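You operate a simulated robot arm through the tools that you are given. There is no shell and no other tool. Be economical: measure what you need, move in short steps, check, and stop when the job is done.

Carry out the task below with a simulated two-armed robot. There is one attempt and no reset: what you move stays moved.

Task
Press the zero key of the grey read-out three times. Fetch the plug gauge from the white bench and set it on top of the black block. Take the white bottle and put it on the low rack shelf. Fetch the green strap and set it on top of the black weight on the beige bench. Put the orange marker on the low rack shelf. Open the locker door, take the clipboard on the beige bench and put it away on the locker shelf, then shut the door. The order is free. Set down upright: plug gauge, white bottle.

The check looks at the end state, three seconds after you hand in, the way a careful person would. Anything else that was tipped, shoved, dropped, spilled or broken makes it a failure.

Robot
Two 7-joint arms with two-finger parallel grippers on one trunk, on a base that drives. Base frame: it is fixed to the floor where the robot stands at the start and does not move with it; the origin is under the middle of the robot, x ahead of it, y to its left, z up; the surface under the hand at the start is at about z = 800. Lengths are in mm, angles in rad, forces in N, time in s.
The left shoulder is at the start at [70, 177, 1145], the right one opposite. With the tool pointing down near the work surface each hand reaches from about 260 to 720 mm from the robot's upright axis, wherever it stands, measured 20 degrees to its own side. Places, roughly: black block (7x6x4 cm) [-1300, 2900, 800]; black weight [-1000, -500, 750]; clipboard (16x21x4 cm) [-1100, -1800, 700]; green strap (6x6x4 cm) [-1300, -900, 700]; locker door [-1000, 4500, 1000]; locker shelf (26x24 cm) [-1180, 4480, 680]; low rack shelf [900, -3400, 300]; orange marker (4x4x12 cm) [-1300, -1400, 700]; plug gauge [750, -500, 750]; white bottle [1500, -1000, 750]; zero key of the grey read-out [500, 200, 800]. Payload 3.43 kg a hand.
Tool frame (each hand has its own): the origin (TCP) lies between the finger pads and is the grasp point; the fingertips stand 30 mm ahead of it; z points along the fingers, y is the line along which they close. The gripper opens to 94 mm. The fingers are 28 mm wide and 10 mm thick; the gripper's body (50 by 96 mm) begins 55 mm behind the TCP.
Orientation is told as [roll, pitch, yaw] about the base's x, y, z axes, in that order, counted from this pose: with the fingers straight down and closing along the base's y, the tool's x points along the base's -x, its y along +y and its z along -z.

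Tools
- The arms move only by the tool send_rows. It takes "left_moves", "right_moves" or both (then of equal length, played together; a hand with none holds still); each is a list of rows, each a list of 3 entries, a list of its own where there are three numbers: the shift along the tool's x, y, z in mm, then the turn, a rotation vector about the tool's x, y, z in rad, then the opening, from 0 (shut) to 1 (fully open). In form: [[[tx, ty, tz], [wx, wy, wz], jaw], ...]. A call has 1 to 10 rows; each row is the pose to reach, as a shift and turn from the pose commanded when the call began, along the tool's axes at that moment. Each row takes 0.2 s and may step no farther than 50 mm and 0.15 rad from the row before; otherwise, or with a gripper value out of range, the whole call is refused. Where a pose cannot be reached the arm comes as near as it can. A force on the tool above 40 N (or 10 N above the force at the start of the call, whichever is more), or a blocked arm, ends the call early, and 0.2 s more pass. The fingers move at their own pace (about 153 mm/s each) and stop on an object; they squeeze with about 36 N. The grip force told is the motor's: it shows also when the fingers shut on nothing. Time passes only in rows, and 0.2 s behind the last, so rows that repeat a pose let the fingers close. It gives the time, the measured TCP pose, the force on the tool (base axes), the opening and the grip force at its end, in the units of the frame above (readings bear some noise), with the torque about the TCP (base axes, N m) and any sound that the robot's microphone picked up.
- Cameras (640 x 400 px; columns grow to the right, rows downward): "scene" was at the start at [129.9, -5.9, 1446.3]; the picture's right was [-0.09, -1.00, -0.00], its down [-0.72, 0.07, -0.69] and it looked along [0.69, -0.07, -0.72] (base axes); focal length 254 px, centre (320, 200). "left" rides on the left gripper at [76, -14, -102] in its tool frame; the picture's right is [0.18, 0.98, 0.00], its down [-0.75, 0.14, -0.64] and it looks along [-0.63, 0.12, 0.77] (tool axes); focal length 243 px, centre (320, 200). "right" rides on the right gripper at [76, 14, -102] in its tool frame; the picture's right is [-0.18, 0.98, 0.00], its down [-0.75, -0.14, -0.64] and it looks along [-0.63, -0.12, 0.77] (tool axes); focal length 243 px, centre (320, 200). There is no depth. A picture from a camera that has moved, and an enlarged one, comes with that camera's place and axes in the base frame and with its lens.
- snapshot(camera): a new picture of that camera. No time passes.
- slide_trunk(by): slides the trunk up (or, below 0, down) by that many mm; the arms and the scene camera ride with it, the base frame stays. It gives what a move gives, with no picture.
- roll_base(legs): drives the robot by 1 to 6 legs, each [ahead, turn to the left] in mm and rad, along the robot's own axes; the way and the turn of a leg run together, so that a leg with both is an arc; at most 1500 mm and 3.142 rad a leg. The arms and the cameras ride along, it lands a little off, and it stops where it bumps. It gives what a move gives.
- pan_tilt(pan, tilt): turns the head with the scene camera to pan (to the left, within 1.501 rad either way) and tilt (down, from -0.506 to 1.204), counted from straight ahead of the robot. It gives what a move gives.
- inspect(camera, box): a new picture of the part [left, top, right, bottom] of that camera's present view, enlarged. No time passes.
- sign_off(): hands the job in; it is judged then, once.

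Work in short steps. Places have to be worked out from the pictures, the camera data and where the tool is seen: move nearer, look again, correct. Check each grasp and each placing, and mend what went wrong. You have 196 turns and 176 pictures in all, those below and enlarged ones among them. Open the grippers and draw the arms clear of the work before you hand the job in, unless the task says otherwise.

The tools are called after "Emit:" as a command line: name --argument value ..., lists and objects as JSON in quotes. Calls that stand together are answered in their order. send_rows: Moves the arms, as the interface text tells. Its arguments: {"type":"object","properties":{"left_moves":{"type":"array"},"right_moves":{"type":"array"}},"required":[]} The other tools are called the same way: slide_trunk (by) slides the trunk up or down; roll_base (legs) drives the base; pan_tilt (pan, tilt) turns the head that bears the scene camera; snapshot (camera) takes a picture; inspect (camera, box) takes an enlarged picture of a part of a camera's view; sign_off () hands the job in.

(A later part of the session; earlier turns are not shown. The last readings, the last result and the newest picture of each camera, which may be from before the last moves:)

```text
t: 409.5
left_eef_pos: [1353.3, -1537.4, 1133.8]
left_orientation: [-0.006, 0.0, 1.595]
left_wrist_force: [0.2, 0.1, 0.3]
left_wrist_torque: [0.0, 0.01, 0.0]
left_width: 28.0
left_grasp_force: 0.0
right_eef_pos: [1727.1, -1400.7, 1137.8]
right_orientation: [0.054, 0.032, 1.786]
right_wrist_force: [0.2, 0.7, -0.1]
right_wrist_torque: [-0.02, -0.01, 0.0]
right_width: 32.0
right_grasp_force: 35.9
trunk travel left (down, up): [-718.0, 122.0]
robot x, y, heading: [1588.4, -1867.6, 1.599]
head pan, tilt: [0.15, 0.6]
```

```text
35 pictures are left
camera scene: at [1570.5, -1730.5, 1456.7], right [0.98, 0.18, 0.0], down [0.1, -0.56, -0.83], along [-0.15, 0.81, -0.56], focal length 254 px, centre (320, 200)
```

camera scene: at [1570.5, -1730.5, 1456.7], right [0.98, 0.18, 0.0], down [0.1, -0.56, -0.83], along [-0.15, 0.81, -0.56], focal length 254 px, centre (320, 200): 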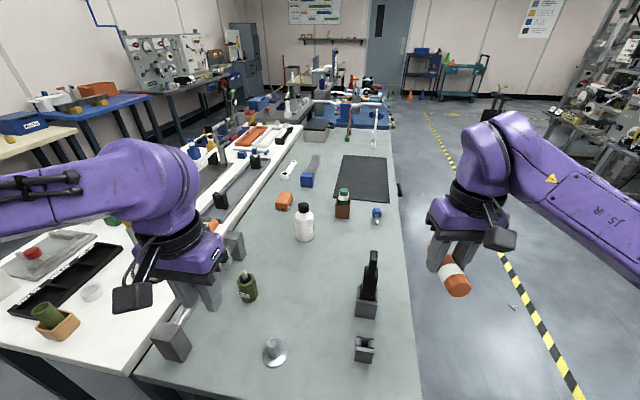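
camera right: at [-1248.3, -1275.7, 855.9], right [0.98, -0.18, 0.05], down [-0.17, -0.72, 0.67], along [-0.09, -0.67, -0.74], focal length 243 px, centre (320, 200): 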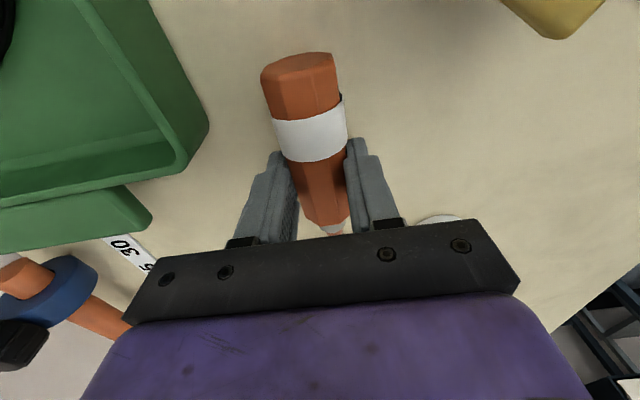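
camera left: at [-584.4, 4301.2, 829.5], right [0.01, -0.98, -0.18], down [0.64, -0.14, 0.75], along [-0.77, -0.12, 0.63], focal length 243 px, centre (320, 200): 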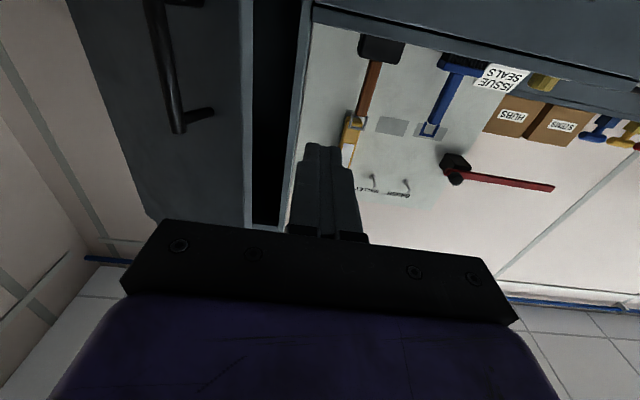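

Bottle at about (1383, −1050). I roll 70 mm ahead and enlarge the bottle to choose where to grip.

Emit:
roll_base --legs '[[70, -0.03]]'

Emit:
inspect --camera "scene" --box '[260, 180, 360, 260]'

Emit:
send_rows --left_moves '[[[-15, 0, 10], [0, -0.14, 0], 0.6], [[-30, 0, 20], [0, -0.28, 0], 0.6], [[-45, 0, 30], [0, -0.42, 0], 0.6], [[-60, 0, 40], [0, -0.56, 0], 0.6], [[-75, 0, 50], [0, -0.7, 0], 0.6], [[-90, 0, 60], [0, -0.84, 0], 0.6], [[-105, 0, 70], [0, -0.98, 0], 0.6], [[-120, 0, 80], [0, -1.12, 0], 0.6], [[-135, 0, 90], [0, -1.26, 0], 0.6], [[-150, 0, 100], [0, -1.4, 0], 0.6]]'

```text
t: 410.6
left_eef_pos: [1361.8, -1464.8, 1135.1]
left_orientation: [-0.006, -0.002, 1.564]
left_wrist_force: [0.2, 0.2, 1.1]
left_wrist_torque: [0.05, -0.01, 0.0]
left_width: 28.3
left_grasp_force: 0.1
right_eef_pos: [1740.4, -1339.2, 1140.9]
right_orientation: [0.054, 0.026, 1.756]
right_wrist_force: [0.4, -1.1, -0.6]
right_wrist_torque: [0.01, 0.02, -0.01]
right_width: 32.1
right_grasp_force: 35.8
trunk travel left (down, up): [-718.0, 122.0]
robot x, y, heading: [1587.6, -1797.3, 1.571]
head pan, tilt: [0.15, 0.6]
```

```text
5.00 times, centred on (310, 220) of scene
camera zoom: at [1573.1, -1664.9, 1457.3], right [0.99, 0.15, 0.0], down [0.09, -0.56, -0.83], along [-0.13, 0.82, -0.56], focal length 1268 px, centre (370, 100)
```

zoom: 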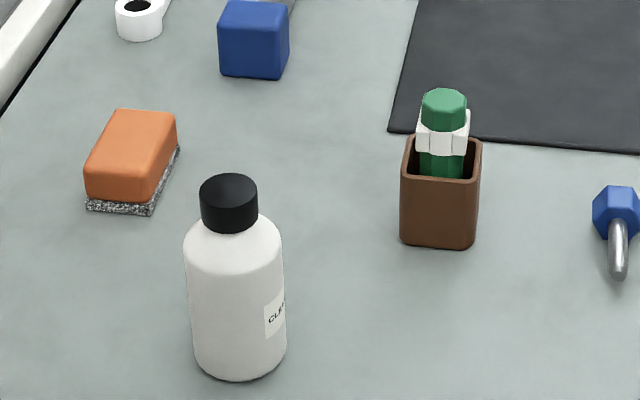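

```text
t: 412.8
left_eef_pos: [1364.2, -1300.9, 1030.6]
left_orientation: [-0.045, -1.401, 1.608]
left_wrist_force: [0.3, 0.7, -0.4]
left_wrist_torque: [-0.03, -0.03, -0.01]
left_width: 56.2
left_grasp_force: 0.0
left hand out of reach, approached as far as the arm can: row 5, 6, 7, 8, 9, 10
right_eef_pos: [1740.2, -1335.3, 1137.4]
right_orientation: [0.054, 0.03, 1.756]
right_wrist_force: [0.0, -0.3, -0.7]
right_wrist_torque: [0.02, -0.02, 0.02]
right_width: 31.8
right_grasp_force: 36.2
trunk travel left (down, up): [-718.0, 122.0]
robot x, y, heading: [1589.4, -1800.8, 1.575]
head pan, tilt: [0.15, 0.6]
```

Body is ~66 mm across (z 802–905), centre (1384, −1050). I bring the left hand level in front of it at z ≈ 872, open.

Emit:
send_rows --left_moves '[[[26, -4, 35], [0, -0.034, 0], 1], [[52, -8, 70], [0, -0.068, 0], 1], [[78, -12, 105], [0, -0.102, 0], 1], [[104, -16, 140], [0, -0.136, 0], 1], [[130, -20, 175], [0, -0.17, 0], 1]]'

Emit:
snapshot --camera "left"

Emit:
inspect --camera "scene" --box '[230, 170, 390, 290]'

```text
t: 414.0
left_eef_pos: [1417.5, -1156.0, 903.9]
left_orientation: [2.027, -1.566, -0.438]
left_wrist_force: [-6.3, -24.8, 44.6]
left_wrist_torque: [-7.94, -0.03, -0.92]
left_width: 93.9
left_grasp_force: 0.1
left hand out of reach, approached as far as the arm can: row 3, 4, 5
right_eef_pos: [1739.7, -1338.6, 1140.7]
right_orientation: [0.055, 0.03, 1.756]
right_wrist_force: [-0.8, 1.1, -1.5]
right_wrist_torque: [-0.02, 0.0, 0.01]
right_width: 31.7
right_grasp_force: 36.1
trunk travel left (down, up): [-718.0, 122.0]
robot x, y, heading: [1589.8, -1799.2, 1.582]
head pan, tilt: [0.15, 0.6]
stopped in row 5 (left hand): the force on the tool passed its limit at 132 N (the readings are from after the stop); the commanded pose is now the measured one
```

```text
33 pictures are left
camera left: at [1435.5, -1257.5, 827.7], right [-0.98, -0.02, -0.18], down [-0.13, -0.65, 0.75], along [-0.13, 0.76, 0.63], focal length 243 px, centre (320, 200)
```

left: 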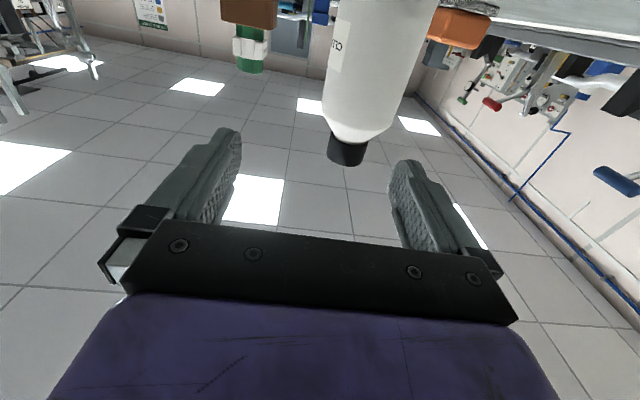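

```text
3.33 times, centred on (310, 230) of scene
camera zoom: at [1573.1, -1665.4, 1457.4], right [0.99, 0.16, 0.0], down [0.09, -0.56, -0.83], along [-0.13, 0.82, -0.56], focal length 845 px, centre (353, 100)
```

zoom: 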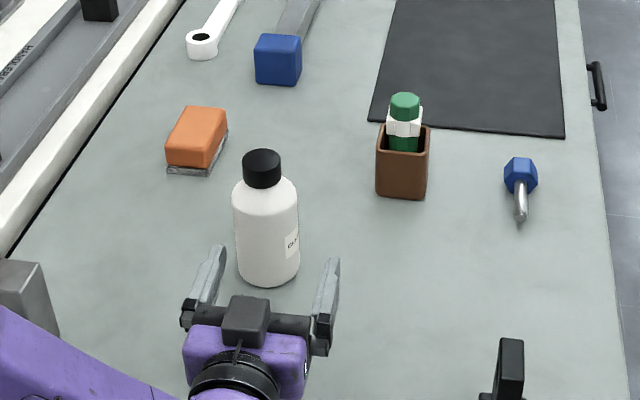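

The camera under the hand touched the bench, so the body grip is too low. I rise to z ≈ 945 and will grip the cap (z 930–961) instead.

Emit:
send_rows --left_moves '[[[-15, 0, 0], [0, 0, 0], 1], [[-41, 10, -5], [0, 0, 0], 1], [[-41, 33, 0], [0, 0, 0], 1], [[-41, 33, 0], [0, 0, 0], 1]]'

Emit:
snapshot --camera "left"

Emit:
inspect --camera "scene" --box '[230, 170, 390, 290]'

```text
t: 415.0
left_eef_pos: [1387.9, -1153.3, 942.1]
left_orientation: [0.734, -1.558, 0.864]
left_wrist_force: [-0.3, 0.4, -0.1]
left_wrist_torque: [0.04, 0.0, -0.02]
left_width: 94.0
left_grasp_force: 0.1
right_eef_pos: [1740.4, -1334.6, 1136.8]
right_orientation: [0.054, 0.031, 1.758]
right_wrist_force: [0.4, 0.2, -0.8]
right_wrist_torque: [0.01, -0.02, -0.03]
right_width: 32.0
right_grasp_force: 35.9
trunk travel left (down, up): [-718.0, 122.0]
robot x, y, heading: [1585.6, -1798.7, 1.573]
head pan, tilt: [0.15, 0.6]
```

```text
31 pictures are left
camera left: at [1404.2, -1255.6, 866.3], right [-0.98, -0.03, -0.18], down [-0.12, -0.64, 0.76], along [-0.13, 0.77, 0.62], focal length 243 px, centre (320, 200)
```

left: 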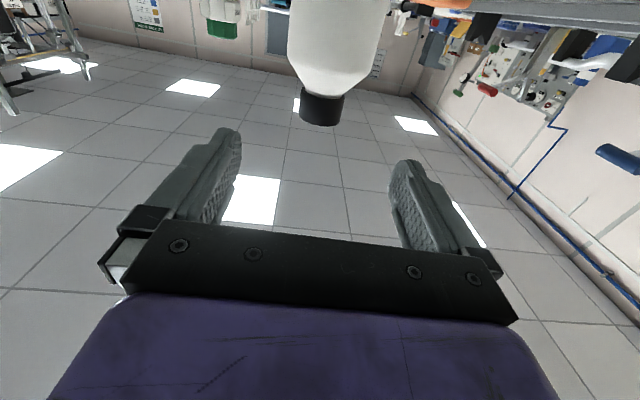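

```text
3.33 times, centred on (310, 230) of scene
camera zoom: at [1573.2, -1660.4, 1456.7], right [0.99, 0.16, 0.0], down [0.09, -0.56, -0.83], along [-0.13, 0.82, -0.56], focal length 845 px, centre (353, 100)
```

zoom: 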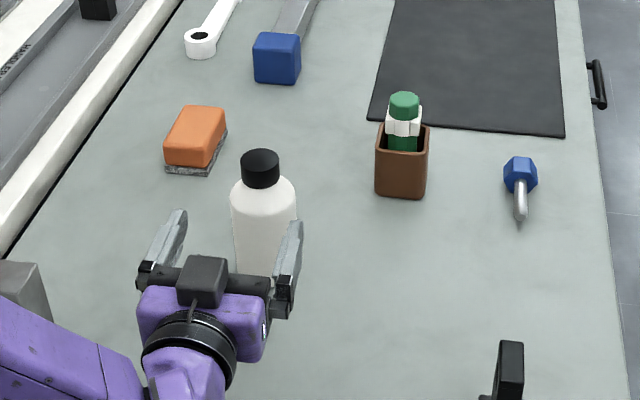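

Cap centre reads (1385, −1050, ~938). I go forward 101 mm and close on the cap.

Emit:
send_rows --left_moves '[[[-1, 2, 35], [0, 0, 0], 1], [[-1, 2, 70], [0, 0, 0], 1], [[-1, 2, 101], [0, 0, 0], 1], [[-1, 2, 101], [0, 0, 0], 0], [[-1, 2, 101], [0, 0, 0], 0], [[-1, 2, 101], [0, 0, 0], 0]]'

Emit:
snapshot --camera "left"

```text
t: 416.4
left_eef_pos: [1392.9, -1052.0, 946.8]
left_orientation: [0.685, -1.558, 0.915]
left_wrist_force: [-2.0, 0.4, 0.1]
left_wrist_torque: [0.02, 0.07, 0.01]
left_width: 37.6
left_grasp_force: 36.4
left hand out of reach, approached as far as the arm can: row 1, 2, 3, 4, 5, 6
right_eef_pos: [1739.1, -1335.5, 1137.3]
right_orientation: [0.054, 0.032, 1.757]
right_wrist_force: [-0.1, 0.1, -0.2]
right_wrist_torque: [0.01, -0.03, 0.01]
right_width: 31.6
right_grasp_force: 36.1
trunk travel left (down, up): [-718.0, 122.0]
robot x, y, heading: [1585.8, -1798.5, 1.579]
head pan, tilt: [0.15, 0.6]
```

```text
29 pictures are left
camera left: at [1411.2, -1155.4, 871.5], right [-0.98, -0.03, -0.18], down [-0.11, -0.64, 0.76], along [-0.14, 0.77, 0.62], focal length 243 px, centre (320, 200)
```

left: 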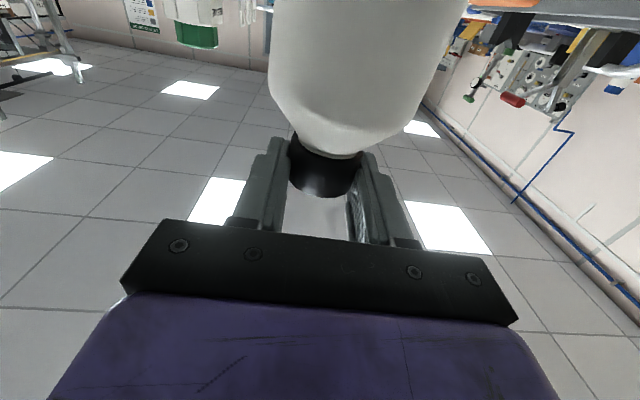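

Cap gripped (38 mm). I lift the bottle and draw it back.

Emit:
send_rows --left_moves '[[[-15, 0, 0], [0, 0, 0], 0], [[-40, 0, 0], [0, 0, 0], 0], [[-75, 0, -10], [0, 0, 0], 0], [[-100, 0, -45], [0, 0, 0], 0], [[-115, 0, -90], [0, 0, 0], 0], [[-125, 0, -135], [0, 0, 0], 0], [[-125, 0, -180], [0, 0, 0], 0], [[-125, 0, -220], [0, 0, 0], 0]]'

Emit:
snapshot --camera "scene"

```text
t: 418.2
left_eef_pos: [1397.4, -1272.6, 1075.0]
left_orientation: [0.798, -1.564, 0.792]
left_wrist_force: [0.3, -0.7, -3.5]
left_wrist_torque: [-0.08, -0.02, -0.03]
left_width: 37.3
left_grasp_force: 35.8
right_eef_pos: [1738.6, -1335.5, 1137.5]
right_orientation: [0.055, 0.032, 1.759]
right_wrist_force: [1.0, -0.2, -1.1]
right_wrist_torque: [0.0, -0.05, -0.02]
right_width: 31.9
right_grasp_force: 36.2
trunk travel left (down, up): [-718.0, 122.0]
robot x, y, heading: [1584.2, -1797.9, 1.573]
head pan, tilt: [0.15, 0.6]
```

```text
28 pictures are left
camera scene: at [1572.2, -1661.0, 1456.8], right [0.99, 0.16, 0.0], down [0.09, -0.56, -0.83], along [-0.13, 0.82, -0.56], focal length 254 px, centre (320, 200)
```

scene: 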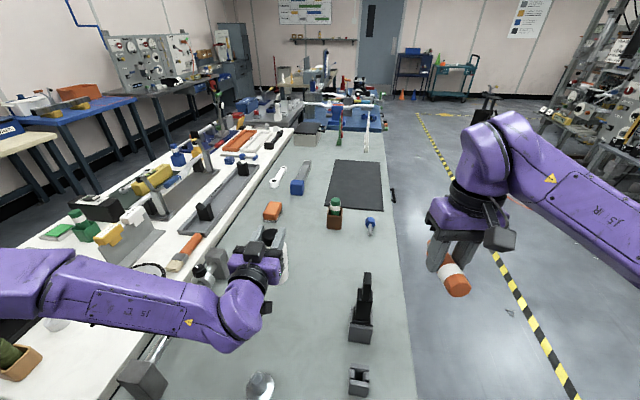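

The bottle hangs upright. I back away from the bench and drive round to face the rack from about (950, −2500).

Emit:
roll_base --legs '[[-400, 0], [0, 2.1], [650, 0], [0, 1.04]]'

Emit:
pan_tilt --pan 0.0 --tilt 0.6

Emit:
snapshot --camera "scene"

```text
t: 431.5
left_eef_pos: [1220.4, -3067.9, 1074.0]
left_orientation: [0.672, -1.562, -2.233]
left_wrist_force: [0.2, 1.2, -3.8]
left_wrist_torque: [0.03, 0.1, 0.02]
left_width: 36.9
left_grasp_force: 35.9
right_eef_pos: [881.8, -3001.2, 1137.9]
right_orientation: [0.053, 0.032, -1.392]
right_wrist_force: [0.7, -0.1, -0.8]
right_wrist_torque: [0.02, 0.0, 0.0]
right_width: 32.2
right_grasp_force: 36.2
trunk travel left (down, up): [-718.0, 122.0]
robot x, y, heading: [1038.4, -2536.5, -1.576]
head pan, tilt: [0.15, 0.6]
```

```text
t: 432.2
left_eef_pos: [1222.0, -3068.4, 1074.4]
left_orientation: [0.622, -1.563, -2.181]
left_wrist_force: [-0.6, -0.3, -3.9]
left_wrist_torque: [0.08, 0.03, 0.01]
left_width: 37.2
left_grasp_force: 36.7
right_eef_pos: [881.6, -3001.5, 1137.1]
right_orientation: [0.053, 0.032, -1.393]
right_wrist_force: [0.1, 0.6, -0.3]
right_wrist_torque: [-0.04, -0.01, 0.0]
right_width: 31.7
right_grasp_force: 36.0
trunk travel left (down, up): [-718.0, 122.0]
robot x, y, heading: [1038.7, -2537.2, -1.572]
head pan, tilt: [0.0, 0.6]
```

```text
27 pictures are left
camera scene: at [1036.9, -2675.0, 1456.6], right [-1.0, 0.0, 0.0], down [0.0, 0.57, -0.82], along [0.0, -0.82, -0.57], focal length 254 px, centre (320, 200)
```

scene: 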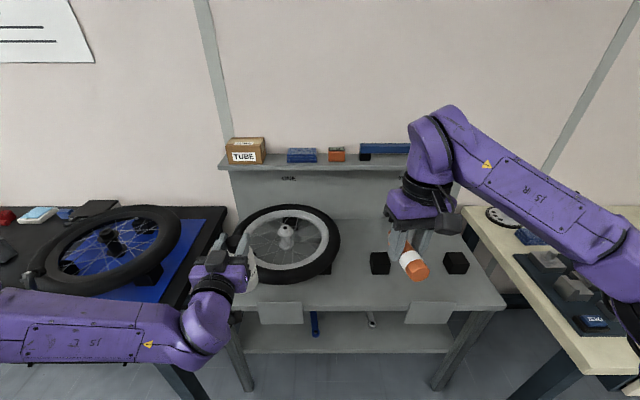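

Rack: low shelf front edge at about y −3198, z ≈ 300, between legs at x 500–1340; its deck overhangs at z ≈ 700. I back off 100 mm, stretch the right arm so its elbow keeps clear of the beige table, and then lower the trunk.

Emit:
roll_base --legs '[[-100, 0]]'

Emit:
send_rows --right_moves '[[[-30, 20, 0], [0, 0, 0], 0], [[-60, 40, 0], [0, 0, 0], 0], [[-90, 60, 0], [0, 0, 0], 0], [[-110, 80, 0], [0, 0, 0], 0]]'

Emit:
slide_trunk --by -300

Emit:
snapshot --camera "scene"

```text
t: 433.4
left_eef_pos: [1220.6, -2967.7, 1075.2]
left_orientation: [0.649, -1.562, -2.211]
left_wrist_force: [-0.2, 0.5, -3.4]
left_wrist_torque: [0.04, 0.02, 0.0]
left_width: 37.0
left_grasp_force: 36.2
right_eef_pos: [881.8, -2899.4, 1137.8]
right_orientation: [0.053, 0.032, -1.394]
right_wrist_force: [-0.7, 0.3, 0.0]
right_wrist_torque: [-0.05, 0.0, -0.01]
right_width: 31.9
right_grasp_force: 36.2
trunk travel left (down, up): [-718.0, 122.0]
robot x, y, heading: [1036.3, -2434.5, -1.578]
head pan, tilt: [0.0, 0.6]
```

```text
t: 434.4
left_eef_pos: [1221.7, -2967.3, 1073.3]
left_orientation: [0.41, -1.562, -1.973]
left_wrist_force: [0.0, 0.3, -3.2]
left_wrist_torque: [0.02, 0.01, 0.01]
left_width: 37.0
left_grasp_force: 36.0
right_eef_pos: [982.0, -2993.9, 1138.8]
right_orientation: [0.053, 0.033, -1.395]
right_wrist_force: [-0.1, -0.3, -0.3]
right_wrist_torque: [0.03, 0.02, -0.01]
right_width: 31.9
right_grasp_force: 35.9
trunk travel left (down, up): [-718.0, 122.0]
robot x, y, heading: [1039.8, -2435.6, -1.58]
head pan, tilt: [0.0, 0.6]
```

```text
t: 437.4
left_eef_pos: [1219.8, -2966.1, 773.0]
left_orientation: [0.649, -1.562, -2.21]
left_wrist_force: [-1.3, 0.7, -2.5]
left_wrist_torque: [0.03, 0.0, -0.02]
left_width: 37.1
left_grasp_force: 36.0
right_eef_pos: [979.9, -2992.2, 839.3]
right_orientation: [0.054, 0.034, -1.395]
right_wrist_force: [-0.1, 0.6, -0.5]
right_wrist_torque: [0.02, -0.03, 0.0]
right_width: 31.9
right_grasp_force: 36.4
trunk travel left (down, up): [-418.0, 422.0]
robot x, y, heading: [1038.8, -2434.6, -1.576]
head pan, tilt: [0.0, 0.6]
```

```text
26 pictures are left
camera scene: at [1036.8, -2573.1, 1156.7], right [-1.0, 0.0, 0.0], down [0.0, 0.57, -0.82], along [0.0, -0.82, -0.57], focal length 254 px, centre (320, 200)
```

scene: 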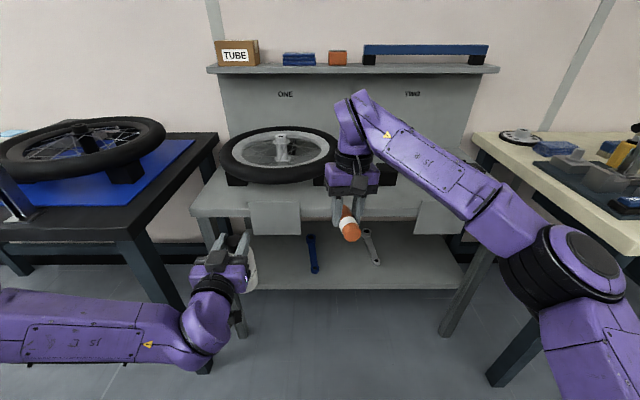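

Two views give: shelf z 299, front y −3198; deck edge z ~725; tools hang at x ≈ 1064 and 860. Elbows are clear. I lower the trunk another 305.

Emit:
slide_trunk --by -305

Emit:
snapshot --camera "scene"

Emit:
snapshot --camera "left"

```text
t: 440.4
left_eef_pos: [1220.7, -2965.7, 470.3]
left_orientation: [0.641, -1.561, -2.203]
left_wrist_force: [0.1, -1.0, -3.2]
left_wrist_torque: [0.03, -0.01, -0.03]
left_width: 36.9
left_grasp_force: 36.2
right_eef_pos: [979.6, -2993.1, 535.1]
right_orientation: [0.055, 0.033, -1.395]
right_wrist_force: [0.5, -0.3, 0.3]
right_wrist_torque: [-0.01, -0.02, -0.02]
right_width: 31.8
right_grasp_force: 36.1
trunk travel left (down, up): [-113.0, 727.0]
robot x, y, heading: [1037.4, -2434.5, -1.574]
head pan, tilt: [0.0, 0.6]
```

```text
25 pictures are left
camera scene: at [1036.8, -2573.0, 851.7], right [-1.0, 0.0, 0.0], down [0.0, 0.57, -0.82], along [0.0, -0.82, -0.57], focal length 254 px, centre (320, 200)
```

scene: 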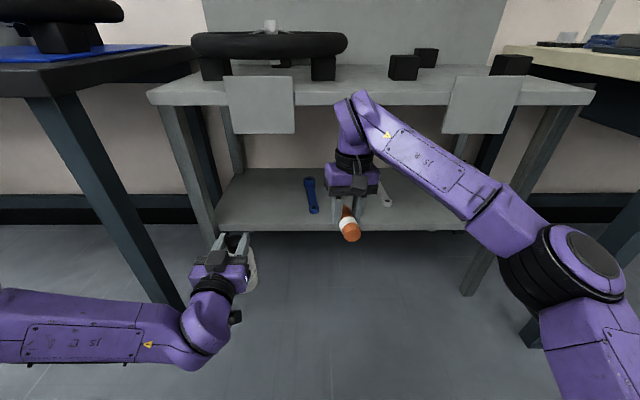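

```text
24 pictures are left
camera left: at [1207.2, -2863.4, 393.0], right [0.98, 0.01, -0.18], down [0.13, 0.64, 0.76], along [0.12, -0.77, 0.63], focal length 243 px, centre (320, 200)
```

left: 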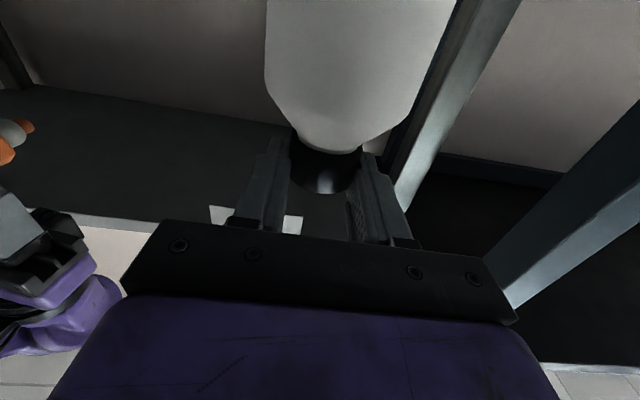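

The wrenches lie on the low shelf, nothing hangs in the way. I drive 60 mm and reach the left hand straight in 245 mm, bottle bottom ~25 mm above the shelf.

Emit:
roll_base --legs '[[60, 0]]'

Emit:
send_rows --left_moves '[[[0, -2, 48], [0, 0, 0], 0], [[0, -4, 96], [0, 0, 0], 0], [[0, -6, 144], [0, 0, 0], 0], [[0, -8, 192], [0, 0, 0], 0], [[0, -10, 240], [0, 0, 0], 0]]'

Emit:
snapshot --camera "scene"

```text
t: 441.4
left_eef_pos: [1221.6, -3027.5, 469.6]
left_orientation: [0.629, -1.563, -2.19]
left_wrist_force: [1.1, -0.6, -3.2]
left_wrist_torque: [0.04, -0.01, 0.0]
left_width: 37.0
left_grasp_force: 36.0
right_eef_pos: [979.6, -3054.2, 534.7]
right_orientation: [0.055, 0.033, -1.394]
right_wrist_force: [-0.4, -0.1, -0.5]
right_wrist_torque: [-0.04, 0.0, 0.01]
right_width: 31.8
right_grasp_force: 36.1
trunk travel left (down, up): [-113.0, 727.0]
robot x, y, heading: [1038.8, -2497.3, -1.575]
head pan, tilt: [0.0, 0.6]
```

```text
t: 442.6
left_eef_pos: [1215.5, -3266.1, 469.3]
left_orientation: [1.033, -1.566, -2.594]
left_wrist_force: [-1.7, -0.1, 6.1]
left_wrist_torque: [0.55, 0.33, 0.1]
left_width: 37.1
left_grasp_force: 36.1
right_eef_pos: [978.8, -3052.5, 534.6]
right_orientation: [0.053, 0.03, -1.396]
right_wrist_force: [0.7, -0.5, -0.2]
right_wrist_torque: [-0.01, 0.03, 0.02]
right_width: 31.8
right_grasp_force: 35.9
trunk travel left (down, up): [-113.0, 727.0]
robot x, y, heading: [1038.6, -2496.0, -1.58]
head pan, tilt: [0.0, 0.6]
```

```text
23 pictures are left
camera scene: at [1036.4, -2633.0, 852.0], right [-1.0, 0.0, 0.0], down [0.0, 0.56, -0.83], along [0.0, -0.83, -0.56], focal length 254 px, centre (320, 200)
```

scene: 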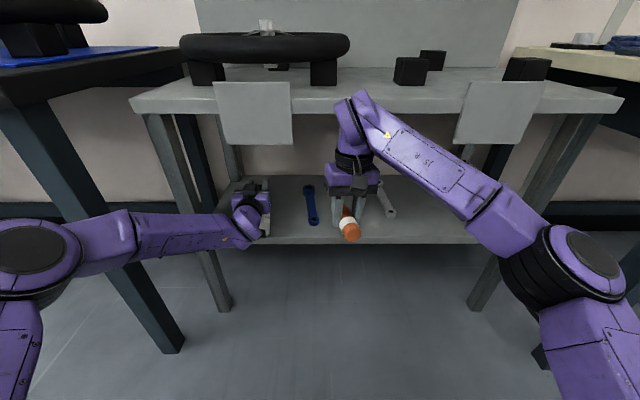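

The tool force went from −3 to +6 N: the bottle seems to touch the shelf already. I look closer.

Emit:
inspect --camera "scene" --box '[200, 160, 300, 250]'

Emit:
snapshot --camera "left"

```text
4.44 times, centred on (250, 205) of scene
camera zoom: at [1036.4, -2633.0, 852.0], right [-1.0, 0.0, 0.0], down [0.0, 0.56, -0.83], along [0.0, -0.83, -0.56], focal length 1127 px, centre (631, 178)
```

zoom: 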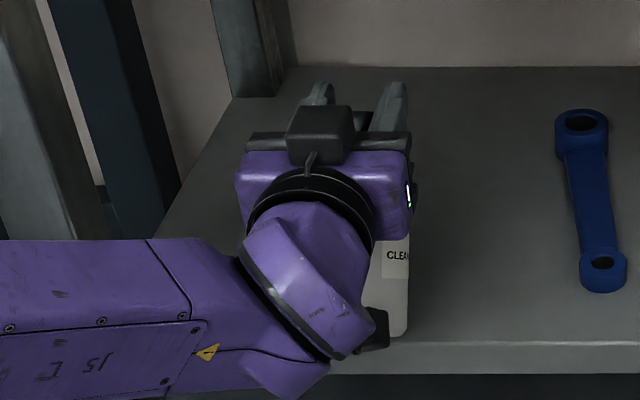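

```text
21 pictures are left
camera left: at [1201.5, -3163.7, 392.7], right [0.98, 0.01, -0.18], down [0.13, 0.64, 0.76], along [0.12, -0.77, 0.63], focal length 243 px, centre (320, 200)
```

left: 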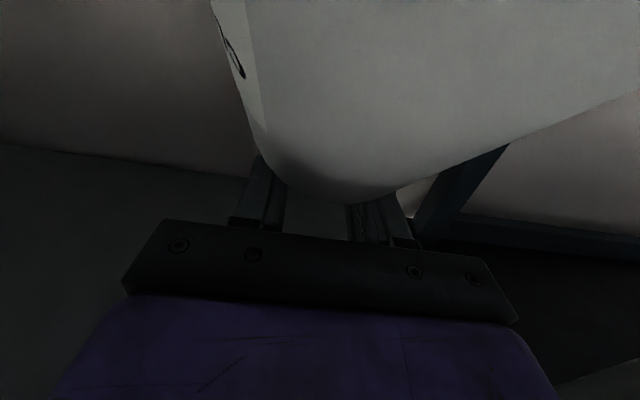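

The bottle's foot caught the shelf and the bottle tilted in the grip, foot toward me. I lift it 50 mm and pull the right hand back 80, to make room to go deeper and set it upright by dragging back.

Emit:
send_rows --left_moves '[[[-15, 0, 0], [0, 0, 0], 0], [[-35, 0, 0], [0, 0, 0], 0], [[-50, 0, 0], [0, 0, 0], 0], [[-50, 0, 0], [0, 0, 0], 0]]' --right_moves '[[[25, 0, 0], [0, 0, 0], 0], [[50, 0, 0], [0, 0, 0], 0], [[75, -5, 0], [0, 0, 0], 0], [[90, -10, 0], [0, 0, 0], 0]]'

Emit:
roll_base --legs '[[85, 0]]'

Emit:
inspect --camera "scene" --box '[180, 140, 320, 260]'

```text
t: 443.6
left_eef_pos: [1215.2, -3267.2, 516.7]
left_orientation: [0.632, -1.562, -2.194]
left_wrist_force: [0.4, -0.2, -3.5]
left_wrist_torque: [-0.09, 0.01, -0.03]
left_width: 36.9
left_grasp_force: 36.2
right_eef_pos: [954.9, -2967.2, 536.1]
right_orientation: [0.055, 0.033, -1.395]
right_wrist_force: [0.1, -0.5, -0.4]
right_wrist_torque: [0.02, -0.01, 0.02]
right_width: 32.1
right_grasp_force: 35.8
trunk travel left (down, up): [-113.0, 727.0]
robot x, y, heading: [1036.0, -2495.2, -1.573]
head pan, tilt: [0.0, 0.6]
```

```text
t: 444.7
left_eef_pos: [1217.7, -3349.8, 517.1]
left_orientation: [0.605, -1.561, -2.162]
left_wrist_force: [-0.6, 0.0, -4.6]
left_wrist_torque: [-0.15, -0.02, 0.03]
left_width: 37.0
left_grasp_force: 35.8
right_eef_pos: [954.8, -3050.7, 535.6]
right_orientation: [0.055, 0.032, -1.391]
right_wrist_force: [0.2, 0.1, -0.8]
right_wrist_torque: [-0.02, 0.02, 0.02]
right_width: 32.0
right_grasp_force: 36.6
trunk travel left (down, up): [-113.0, 727.0]
robot x, y, heading: [1038.7, -2580.1, -1.572]
head pan, tilt: [0.0, 0.6]
```

```text
3.33 times, centred on (250, 200) of scene
camera zoom: at [1036.8, -2716.9, 851.6], right [-1.0, 0.0, 0.0], down [0.0, 0.57, -0.82], along [0.0, -0.82, -0.57], focal length 845 px, centre (553, 200)
```

zoom: 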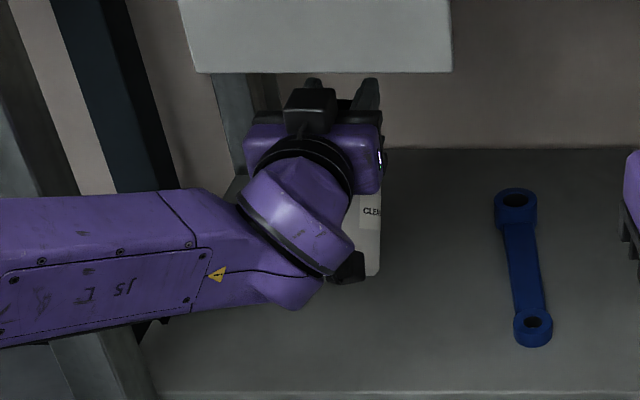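

The tilt works out at 0.39 rad and the shelf surface at z ≈ 322. I lower to contact (TCP ≈ 468).

Emit:
send_rows --left_moves '[[[20, 0, 0], [0, 0, 0], 0], [[38, 0, 0], [0, 0, 0], 0], [[44, 0, 0], [0, 0, 0], 0], [[47, 0, 0], [0, 0, 0], 0], [[49, 0, 0], [0, 0, 0], 0], [[49, 0, 0], [0, 0, 0], 0]]'

```text
t: 446.1
left_eef_pos: [1216.8, -3348.9, 468.5]
left_orientation: [0.703, -1.56, -2.263]
left_wrist_force: [0.6, -1.1, -1.2]
left_wrist_torque: [-0.04, 0.01, -0.01]
left_width: 37.1
left_grasp_force: 36.0
right_eef_pos: [955.8, -3050.0, 535.0]
right_orientation: [0.055, 0.033, -1.39]
right_wrist_force: [0.6, -1.0, -0.6]
right_wrist_torque: [0.02, 0.01, -0.01]
right_width: 32.0
right_grasp_force: 36.1
trunk travel left (down, up): [-113.0, 727.0]
robot x, y, heading: [1035.0, -2579.7, -1.572]
head pan, tilt: [0.0, 0.6]
```

Just touching. I load it 3 mm more and drag back 57 mm to stand the bottle up.

Emit:
send_rows --left_moves '[[[3, 0, 0], [0, 0, 0], 0], [[3, 0, -10], [0, 0, 0], 0], [[2.5, 0, -20], [0, 0, 0], 0], [[2, 0, -30], [0, 0, 0], 0], [[2, 0, -40], [0, 0, 0], 0], [[3, 0, -50], [0, 0, 0], 0], [[4, 0, -57], [0, 0, 0], 0], [[4, 0, -57], [0, 0, 0], 0]]'

Emit:
inspect --camera "scene" --box '[180, 140, 320, 260]'

Emit:
snapshot --camera "left"

```text
t: 447.9
left_eef_pos: [1215.4, -3291.5, 469.8]
left_orientation: [1.535, -1.566, -3.092]
left_wrist_force: [1.2, -8.6, 19.4]
left_wrist_torque: [-0.01, 0.06, 0.01]
left_width: 37.0
left_grasp_force: 36.2
right_eef_pos: [954.8, -3049.3, 536.3]
right_orientation: [0.055, 0.029, -1.389]
right_wrist_force: [0.1, 0.2, -1.1]
right_wrist_torque: [-0.01, -0.01, 0.01]
right_width: 31.9
right_grasp_force: 36.3
trunk travel left (down, up): [-113.0, 727.0]
robot x, y, heading: [1034.4, -2579.0, -1.573]
head pan, tilt: [0.0, 0.6]
```

```text
3.33 times, centred on (250, 200) of scene
camera zoom: at [1036.1, -2714.7, 852.2], right [-1.0, 0.0, 0.0], down [0.0, 0.56, -0.83], along [0.0, -0.83, -0.56], focal length 845 px, centre (553, 200)
```

zoom: 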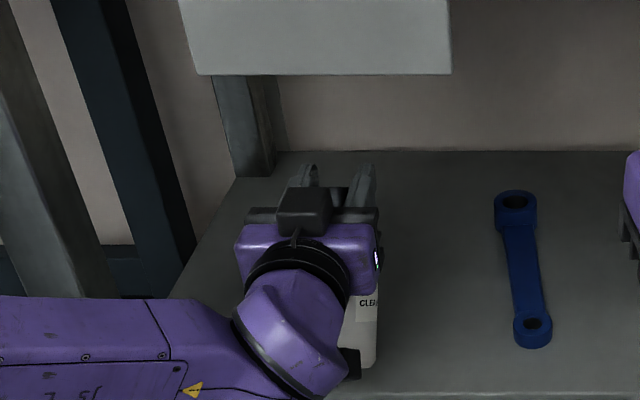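

```text
18 pictures are left
camera left: at [1201.5, -3188.7, 392.7], right [0.98, 0.01, -0.18], down [0.13, 0.64, 0.75], along [0.12, -0.77, 0.63], focal length 243 px, centre (320, 200)
```

left: 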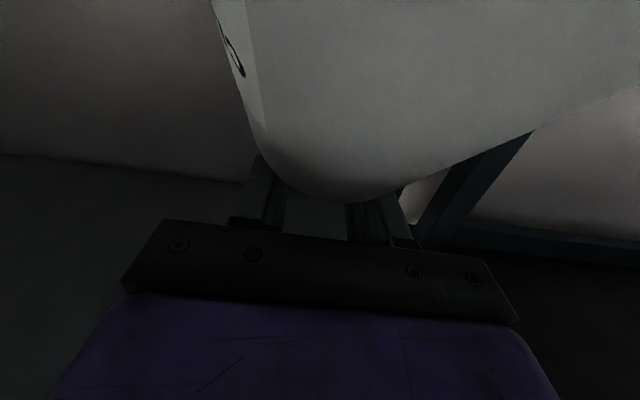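

It slid rather than turned. Instead I lift 25 mm and tip the hand itself up 0.3 rad, which brings the bottle to within ~0.09 rad of upright, below its self-righting limit.

Emit:
send_rows --left_moves '[[[-15, 0, 0], [0, 0, 0], 0], [[-30, 0, 0], [0, -0.03, 0], 0], [[-30, 0, 0], [0, -0.12, 0], 0], [[-30, 0, 0], [0, -0.21, 0], 0], [[-30, 0, 0], [0, -0.32, 0], 0], [[-30, 0, 0], [0, -0.32, 0], 0]]'

Emit:
inspect --camera "scene" --box '[180, 140, 320, 260]'

```text
t: 449.3
left_eef_pos: [1210.0, -3290.2, 498.5]
left_orientation: [3.122, -1.261, 1.608]
left_wrist_force: [0.7, -0.1, -4.0]
left_wrist_torque: [-0.05, -0.01, 0.0]
left_width: 36.9
left_grasp_force: 36.2
left hand out of reach, approached as far as the arm can: row 5, 6
right_eef_pos: [955.3, -3050.1, 536.5]
right_orientation: [0.055, 0.033, -1.392]
right_wrist_force: [0.3, -0.5, -0.9]
right_wrist_torque: [-0.03, 0.0, 0.0]
right_width: 32.1
right_grasp_force: 35.7
trunk travel left (down, up): [-113.0, 727.0]
robot x, y, heading: [1036.5, -2576.6, -1.572]
head pan, tilt: [0.0, 0.6]
```

```text
3.33 times, centred on (250, 200) of scene
camera zoom: at [1036.7, -2716.9, 851.6], right [-1.0, 0.0, 0.0], down [0.0, 0.57, -0.82], along [0.0, -0.82, -0.57], focal length 845 px, centre (553, 200)
```

zoom: 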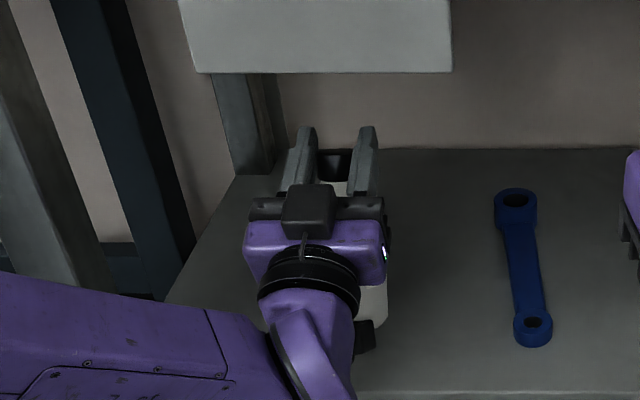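

Geometry shows the bottle now within ~0.1 rad of upright. I lower it vertically about 29 mm, the last part slowly.

Emit:
send_rows --left_moves '[[[14, 0, -4.6], [0, 0, 0], 0], [[21, 0, -6.9], [0, 0, 0], 0], [[24, 0, -7.8], [0, 0, 0], 0], [[26, 0, -8.5], [0, 0, 0], 0], [[28, 0, -9.1], [0, 0, 0], 0], [[30, 0, -9.8], [0, 0, 0], 0], [[30, 0, -9.8], [0, 0, 0], 0]]'

```text
t: 450.9
left_eef_pos: [1198.9, -3287.2, 480.8]
left_orientation: [3.117, -1.252, 1.618]
left_wrist_force: [1.9, -7.9, 27.8]
left_wrist_torque: [-0.89, -0.21, 0.0]
left_width: 37.0
left_grasp_force: 36.2
left hand out of reach, approached as far as the arm can: row 1, 2, 3, 4, 5, 6, 7
right_eef_pos: [954.8, -3050.2, 537.7]
right_orientation: [0.054, 0.027, -1.391]
right_wrist_force: [0.5, 0.2, -1.3]
right_wrist_torque: [-0.01, -0.04, 0.01]
right_width: 31.8
right_grasp_force: 35.9
trunk travel left (down, up): [-113.0, 727.0]
robot x, y, heading: [1035.7, -2578.5, -1.574]
head pan, tilt: [0.0, 0.6]
```

Contact at 28 N. I look before releasing.

Emit:
inspect --camera "scene" --box '[180, 140, 320, 260]'

Emit:
snapshot --camera "right"

```text
3.33 times, centred on (250, 200) of scene
camera zoom: at [1036.0, -2713.9, 852.5], right [-1.0, 0.0, 0.0], down [0.0, 0.56, -0.83], along [0.0, -0.83, -0.56], focal length 845 px, centre (553, 200)
```

zoom: 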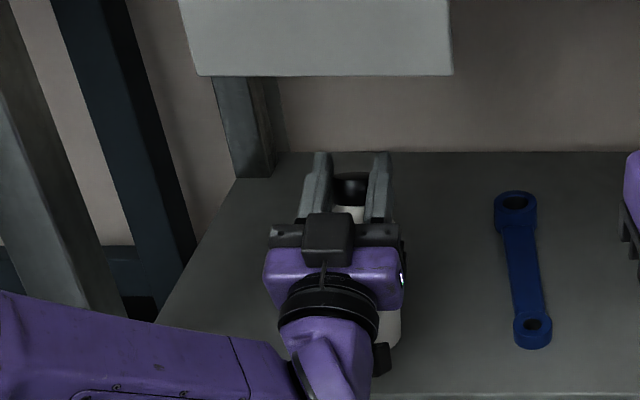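

```text
15 pictures are left
camera right: at [950.2, -2974.0, 643.7], right [1.0, -0.01, 0.05], down [-0.04, -0.79, 0.61], along [0.03, -0.61, -0.79], focal length 243 px, centre (320, 200)
```

right: 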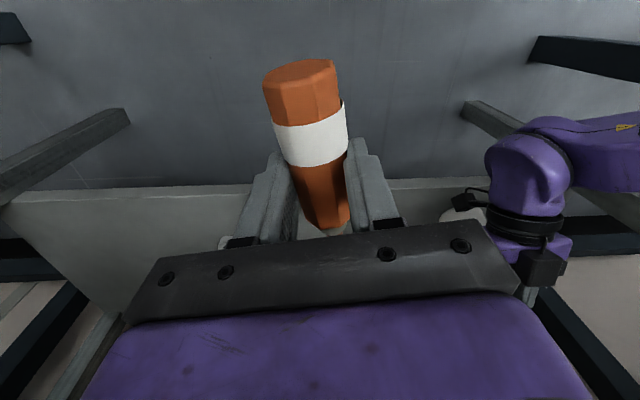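

I enlarge the right camera's side view of the left hand and bottle.

Emit:
inspect --camera "right" --box '[420, 150, 600, 310]'

```text
2.50 times, centred on (510, 230) of right
camera zoom: at [950.2, -2974.0, 643.7], right [1.0, -0.01, 0.05], down [-0.04, -0.79, 0.61], along [0.03, -0.61, -0.79], focal length 606 px, centre (-155, 125)
```

zoom: 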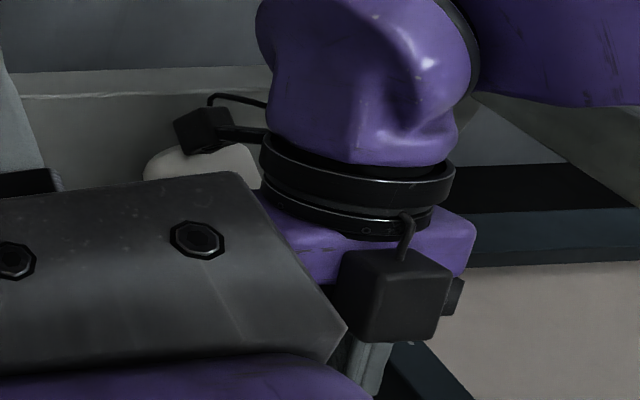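

The bottle's foot edge is at y ≈ −3258 under a cap at −3288: practically upright and standing. I ease up 1.5 mm and open the jaw, holding still.

Emit:
send_rows --left_moves '[[[-1.5, 0, 0], [0, 0, 0], 0], [[-1.5, 0, 0], [0, 0, 0], 0.55], [[-1.5, 0, 0], [0, 0, 0], 0.8], [[-1.5, 0, 0], [0, 0, 0], 0.8], [[-1.5, 0, 0], [0, 0, 0], 0.8]]'

Emit:
inspect --camera "right" --box '[420, 150, 600, 310]'

```text
t: 452.1
left_eef_pos: [1198.0, -3284.8, 475.5]
left_orientation: [3.12, -1.261, 1.611]
left_wrist_force: [-0.8, 1.1, -0.6]
left_wrist_torque: [0.05, 0.02, 0.01]
left_width: 75.3
left_grasp_force: 0.1
right_eef_pos: [955.5, -3050.5, 536.0]
right_orientation: [0.055, 0.032, -1.39]
right_wrist_force: [0.4, -0.1, -1.2]
right_wrist_torque: [-0.01, 0.04, 0.01]
right_width: 31.6
right_grasp_force: 35.5
trunk travel left (down, up): [-113.0, 727.0]
robot x, y, heading: [1034.6, -2576.3, -1.573]
head pan, tilt: [0.0, 0.6]
```

```text
2.50 times, centred on (510, 230) of right
camera zoom: at [950.7, -2975.7, 641.9], right [1.0, -0.01, 0.05], down [-0.03, -0.79, 0.61], along [0.03, -0.61, -0.79], focal length 606 px, centre (-155, 125)
```

zoom: 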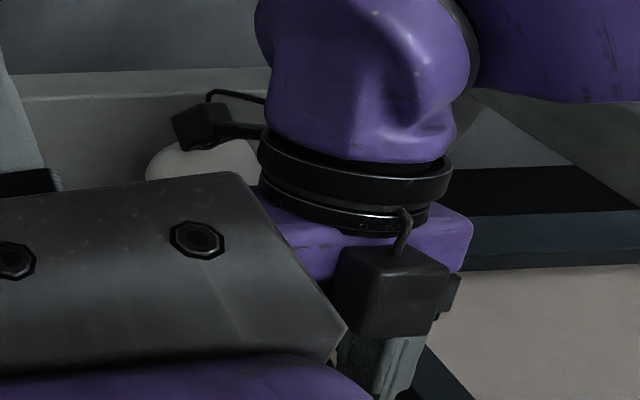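

Released with no load. I withdraw the left hand straight back, level.

Emit:
send_rows --left_moves '[[[-6, 0, -19], [0, 0, 0], 0.9], [[-13, 0, -38], [0, 0, 0], 0.9], [[-25, 0, -76], [0, 0, 0], 0.9], [[-38, 0, -118], [0, 0.1, 0], 0.9], [[-50, 0, -160], [0, 0.2, 0], 0.9], [[-62, 0, -200], [0, 0.3, 0], 0.9]]'

Emit:
snapshot --camera "scene"

```text
t: 453.5
left_eef_pos: [1197.6, -3074.6, 469.9]
left_orientation: [2.688, -1.557, 2.038]
left_wrist_force: [0.1, -0.2, 0.0]
left_wrist_torque: [-0.01, -0.01, 0.02]
left_width: 84.7
left_grasp_force: 0.1
right_eef_pos: [955.4, -3050.6, 536.4]
right_orientation: [0.055, 0.032, -1.392]
right_wrist_force: [0.2, -0.4, -0.2]
right_wrist_torque: [-0.02, 0.01, -0.03]
right_width: 32.1
right_grasp_force: 36.2
trunk travel left (down, up): [-113.0, 727.0]
robot x, y, heading: [1040.0, -2580.0, -1.57]
head pan, tilt: [0.0, 0.6]
```

```text
12 pictures are left
camera scene: at [1036.7, -2716.5, 851.7], right [-1.0, 0.0, 0.0], down [0.0, 0.57, -0.82], along [0.0, -0.82, -0.57], focal length 254 px, centre (320, 200)
```

scene: 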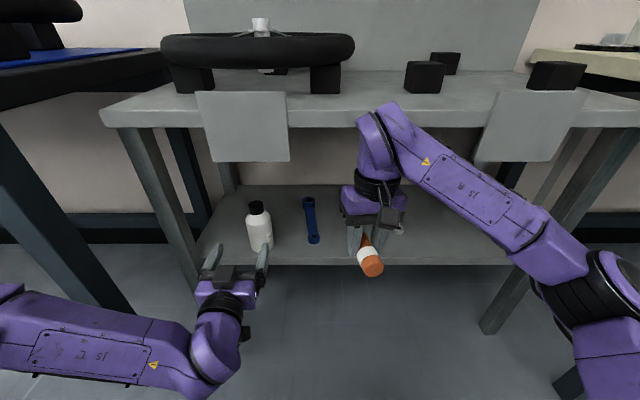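

The bottle stands upright on the low shelf. For the marker I lower the trunk 105 more and bring the right hand in, tipped forward 0.6 rad, between the two wrenches.

Emit:
slide_trunk --by -105

Emit:
send_rows --right_moves '[[[-10, -2, 5], [0, -0.15, 0], 0], [[-20, -4, 10], [0, -0.3, 0], 0], [[-30, -6, 18], [0, -0.45, 0], 0], [[-40, -8, 26], [0, -0.6, 0], 0], [[-73, -15, 32], [0, -0.6, 0], 0], [[-106, -22, 38], [0, -0.6, 0], 0], [[-139, -29, 44], [0, -0.6, 0], 0], [[-172, -35, 48], [0, -0.6, 0], 0], [[-205, -42, 50], [0, -0.6, 0], 0], [[-235, -48, 50], [0, -0.6, 0], 0]]'

Emit:
snapshot --camera "scene"

```text
t: 454.8
left_eef_pos: [1197.5, -3074.8, 366.7]
left_orientation: [2.775, -1.558, 1.95]
left_wrist_force: [0.2, -0.4, -0.2]
left_wrist_torque: [0.03, -0.03, 0.02]
left_width: 84.6
left_grasp_force: 0.0
right_eef_pos: [956.2, -3050.2, 431.8]
right_orientation: [0.054, 0.032, -1.393]
right_wrist_force: [0.2, 0.8, -1.3]
right_wrist_torque: [-0.02, -0.01, 0.0]
right_width: 32.0
right_grasp_force: 35.4
trunk travel left (down, up): [-8.0, 832.0]
robot x, y, heading: [1034.2, -2576.0, -1.571]
head pan, tilt: [0.0, 0.6]
```

```text
t: 457.0
left_eef_pos: [1197.4, -3074.3, 367.8]
left_orientation: [2.881, -1.553, 1.844]
left_wrist_force: [0.5, -0.2, -0.2]
left_wrist_torque: [-0.02, -0.01, 0.01]
left_width: 84.4
left_grasp_force: 0.0
right_eef_pos: [953.5, -3287.3, 376.1]
right_orientation: [0.063, -0.575, -1.425]
right_wrist_force: [0.9, 7.2, 23.4]
right_wrist_torque: [1.21, 0.19, -0.1]
right_width: 32.4
right_grasp_force: 36.3
trunk travel left (down, up): [-8.0, 832.0]
robot x, y, heading: [1038.3, -2580.2, -1.574]
head pan, tilt: [0.0, 0.6]
```

```text
11 pictures are left
camera scene: at [1037.0, -2714.0, 747.4], right [-1.0, 0.0, 0.0], down [0.0, 0.56, -0.83], along [0.0, -0.83, -0.56], focal length 254 px, centre (320, 200)
```

scene: 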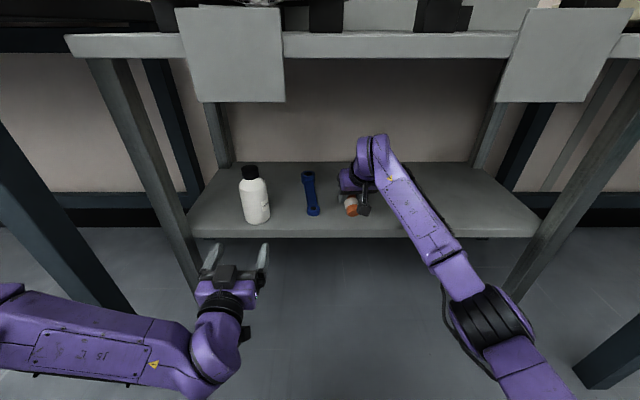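

The marker's tail touches the shelf. To lay it flatter I lift slightly, reduce the tilt to ~0.29 rad, and lower again.

Emit:
send_rows --right_moves '[[[-5, 0, -8], [0, 0, 0], 0], [[-5, 0, -8], [0, 0.14, 0], 0], [[-5, 0, -8], [0, 0.28, 0], 0], [[-2, 0, 2], [0, 0.28, 0], 0], [[0, 0, 8], [0, 0.28, 0], 0], [[1, 0, 12], [0, 0.28, 0], 0], [[2, 0, 16], [0, 0.28, 0], 0]]'

Emit:
inspect --camera "scene" --box '[290, 120, 430, 240]'

```text
t: 458.6
left_eef_pos: [1196.8, -3075.5, 367.9]
left_orientation: [2.886, -1.552, 1.839]
left_wrist_force: [-1.1, -0.2, 0.0]
left_wrist_torque: [0.04, 0.0, -0.01]
left_width: 84.6
left_grasp_force: 0.1
right_eef_pos: [955.2, -3294.2, 363.4]
right_orientation: [0.056, -0.295, -1.409]
right_wrist_force: [-2.3, 3.5, 27.8]
right_wrist_torque: [1.16, 0.49, -0.16]
right_width: 32.1
right_grasp_force: 35.9
trunk travel left (down, up): [-8.0, 832.0]
robot x, y, heading: [1039.2, -2577.3, -1.577]
head pan, tilt: [0.0, 0.6]
```

```text
3.33 times, centred on (360, 180) of scene
camera zoom: at [1037.0, -2713.7, 747.8], right [-1.0, 0.0, 0.0], down [0.0, 0.56, -0.83], along [0.0, -0.83, -0.56], focal length 845 px, centre (187, 267)
```

zoom: 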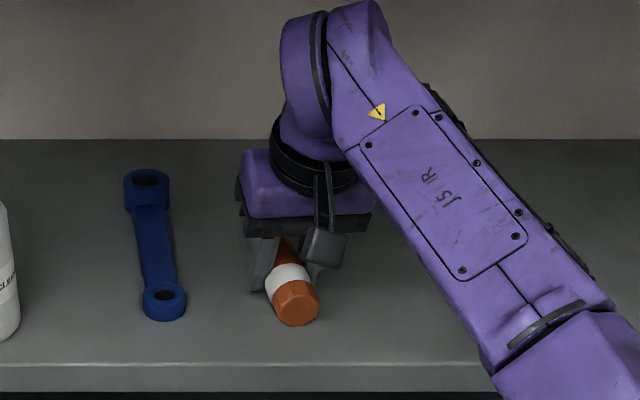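

The marker's tail rests well inside the shelf edge. I ease 1 mm and open; the front end drops only ~25 mm between the fingers.

Emit:
send_rows --right_moves '[[[0, 0, -2], [0, 0, 0], 0], [[0, 0, -2], [0, 0, 0], 0.4], [[0, 0, -2], [0, 0, 0], 0.6], [[0, 0, -2], [0, 0, 0], 0.6], [[0, 0, -2], [0, 0, 0], 0.6]]'

Emit:
inspect --camera "scene" --box '[290, 120, 430, 240]'

```text
t: 459.8
left_eef_pos: [1196.4, -3074.7, 367.2]
left_orientation: [2.97, -1.553, 1.753]
left_wrist_force: [0.7, -0.7, -0.6]
left_wrist_torque: [-0.01, 0.02, -0.01]
left_width: 84.6
left_grasp_force: 0.1
right_eef_pos: [956.7, -3293.0, 365.2]
right_orientation: [0.054, -0.294, -1.407]
right_wrist_force: [25.9, 0.1, 29.4]
right_wrist_torque: [-0.01, -0.16, 0.01]
right_width: 41.0
right_grasp_force: 0.1
trunk travel left (down, up): [-8.0, 832.0]
robot x, y, heading: [1036.6, -2580.7, -1.571]
head pan, tilt: [0.0, 0.6]
```

```text
3.33 times, centred on (360, 180) of scene
camera zoom: at [1038.2, -2713.5, 747.4], right [-1.0, 0.0, 0.0], down [0.0, 0.56, -0.83], along [0.0, -0.83, -0.56], focal length 845 px, centre (187, 267)
```

zoom: 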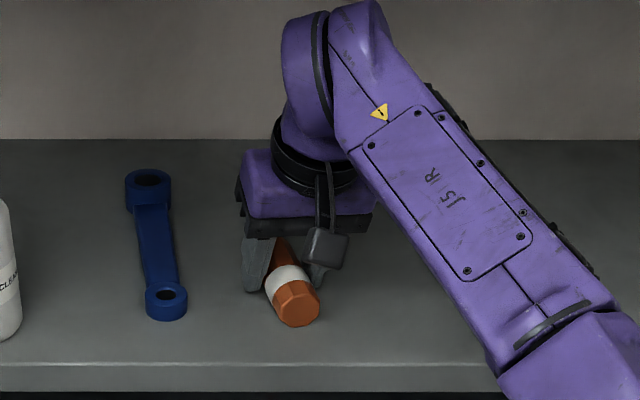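

A fingertip seems pressed on the shelf. I rise 12 mm straight up, with the jaw opening further, and check.

Emit:
send_rows --right_moves '[[[-1, 0, -4], [0, 0, 0], 0.5], [[-2, 0, -8], [0, 0, 0], 0.6], [[-3.5, 0, -12], [0, 0, 0], 0.65], [[-3.5, 0, -12], [0, 0, 0], 0.65]]'

Emit:
inspect --camera "scene" --box '[290, 120, 430, 240]'

```text
t: 460.8
left_eef_pos: [1197.7, -3075.8, 365.4]
left_orientation: [2.781, -1.557, 1.947]
left_wrist_force: [0.1, 0.5, -0.1]
left_wrist_torque: [0.01, 0.0, 0.0]
left_width: 84.5
left_grasp_force: 0.1
right_eef_pos: [953.4, -3294.4, 371.0]
right_orientation: [0.056, -0.286, -1.408]
right_wrist_force: [-0.4, 0.5, -0.7]
right_wrist_torque: [0.0, 0.02, 0.0]
right_width: 61.2
right_grasp_force: 0.0
trunk travel left (down, up): [-8.0, 832.0]
robot x, y, heading: [1037.3, -2578.6, -1.571]
head pan, tilt: [0.0, 0.6]
```

```text
3.33 times, centred on (360, 180) of scene
camera zoom: at [1036.8, -2716.4, 746.6], right [-1.0, 0.0, 0.0], down [0.0, 0.57, -0.82], along [0.0, -0.82, -0.57], focal length 845 px, centre (187, 267)
```

zoom: 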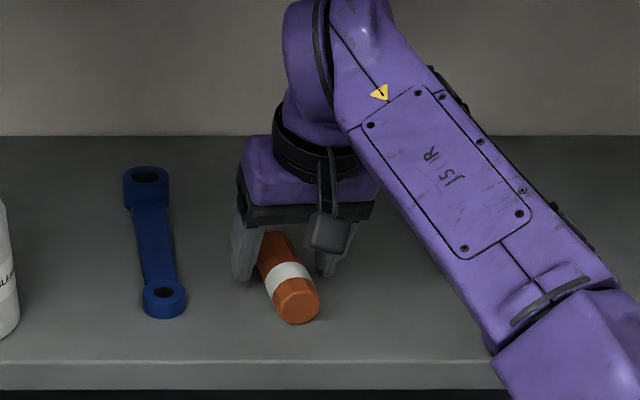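

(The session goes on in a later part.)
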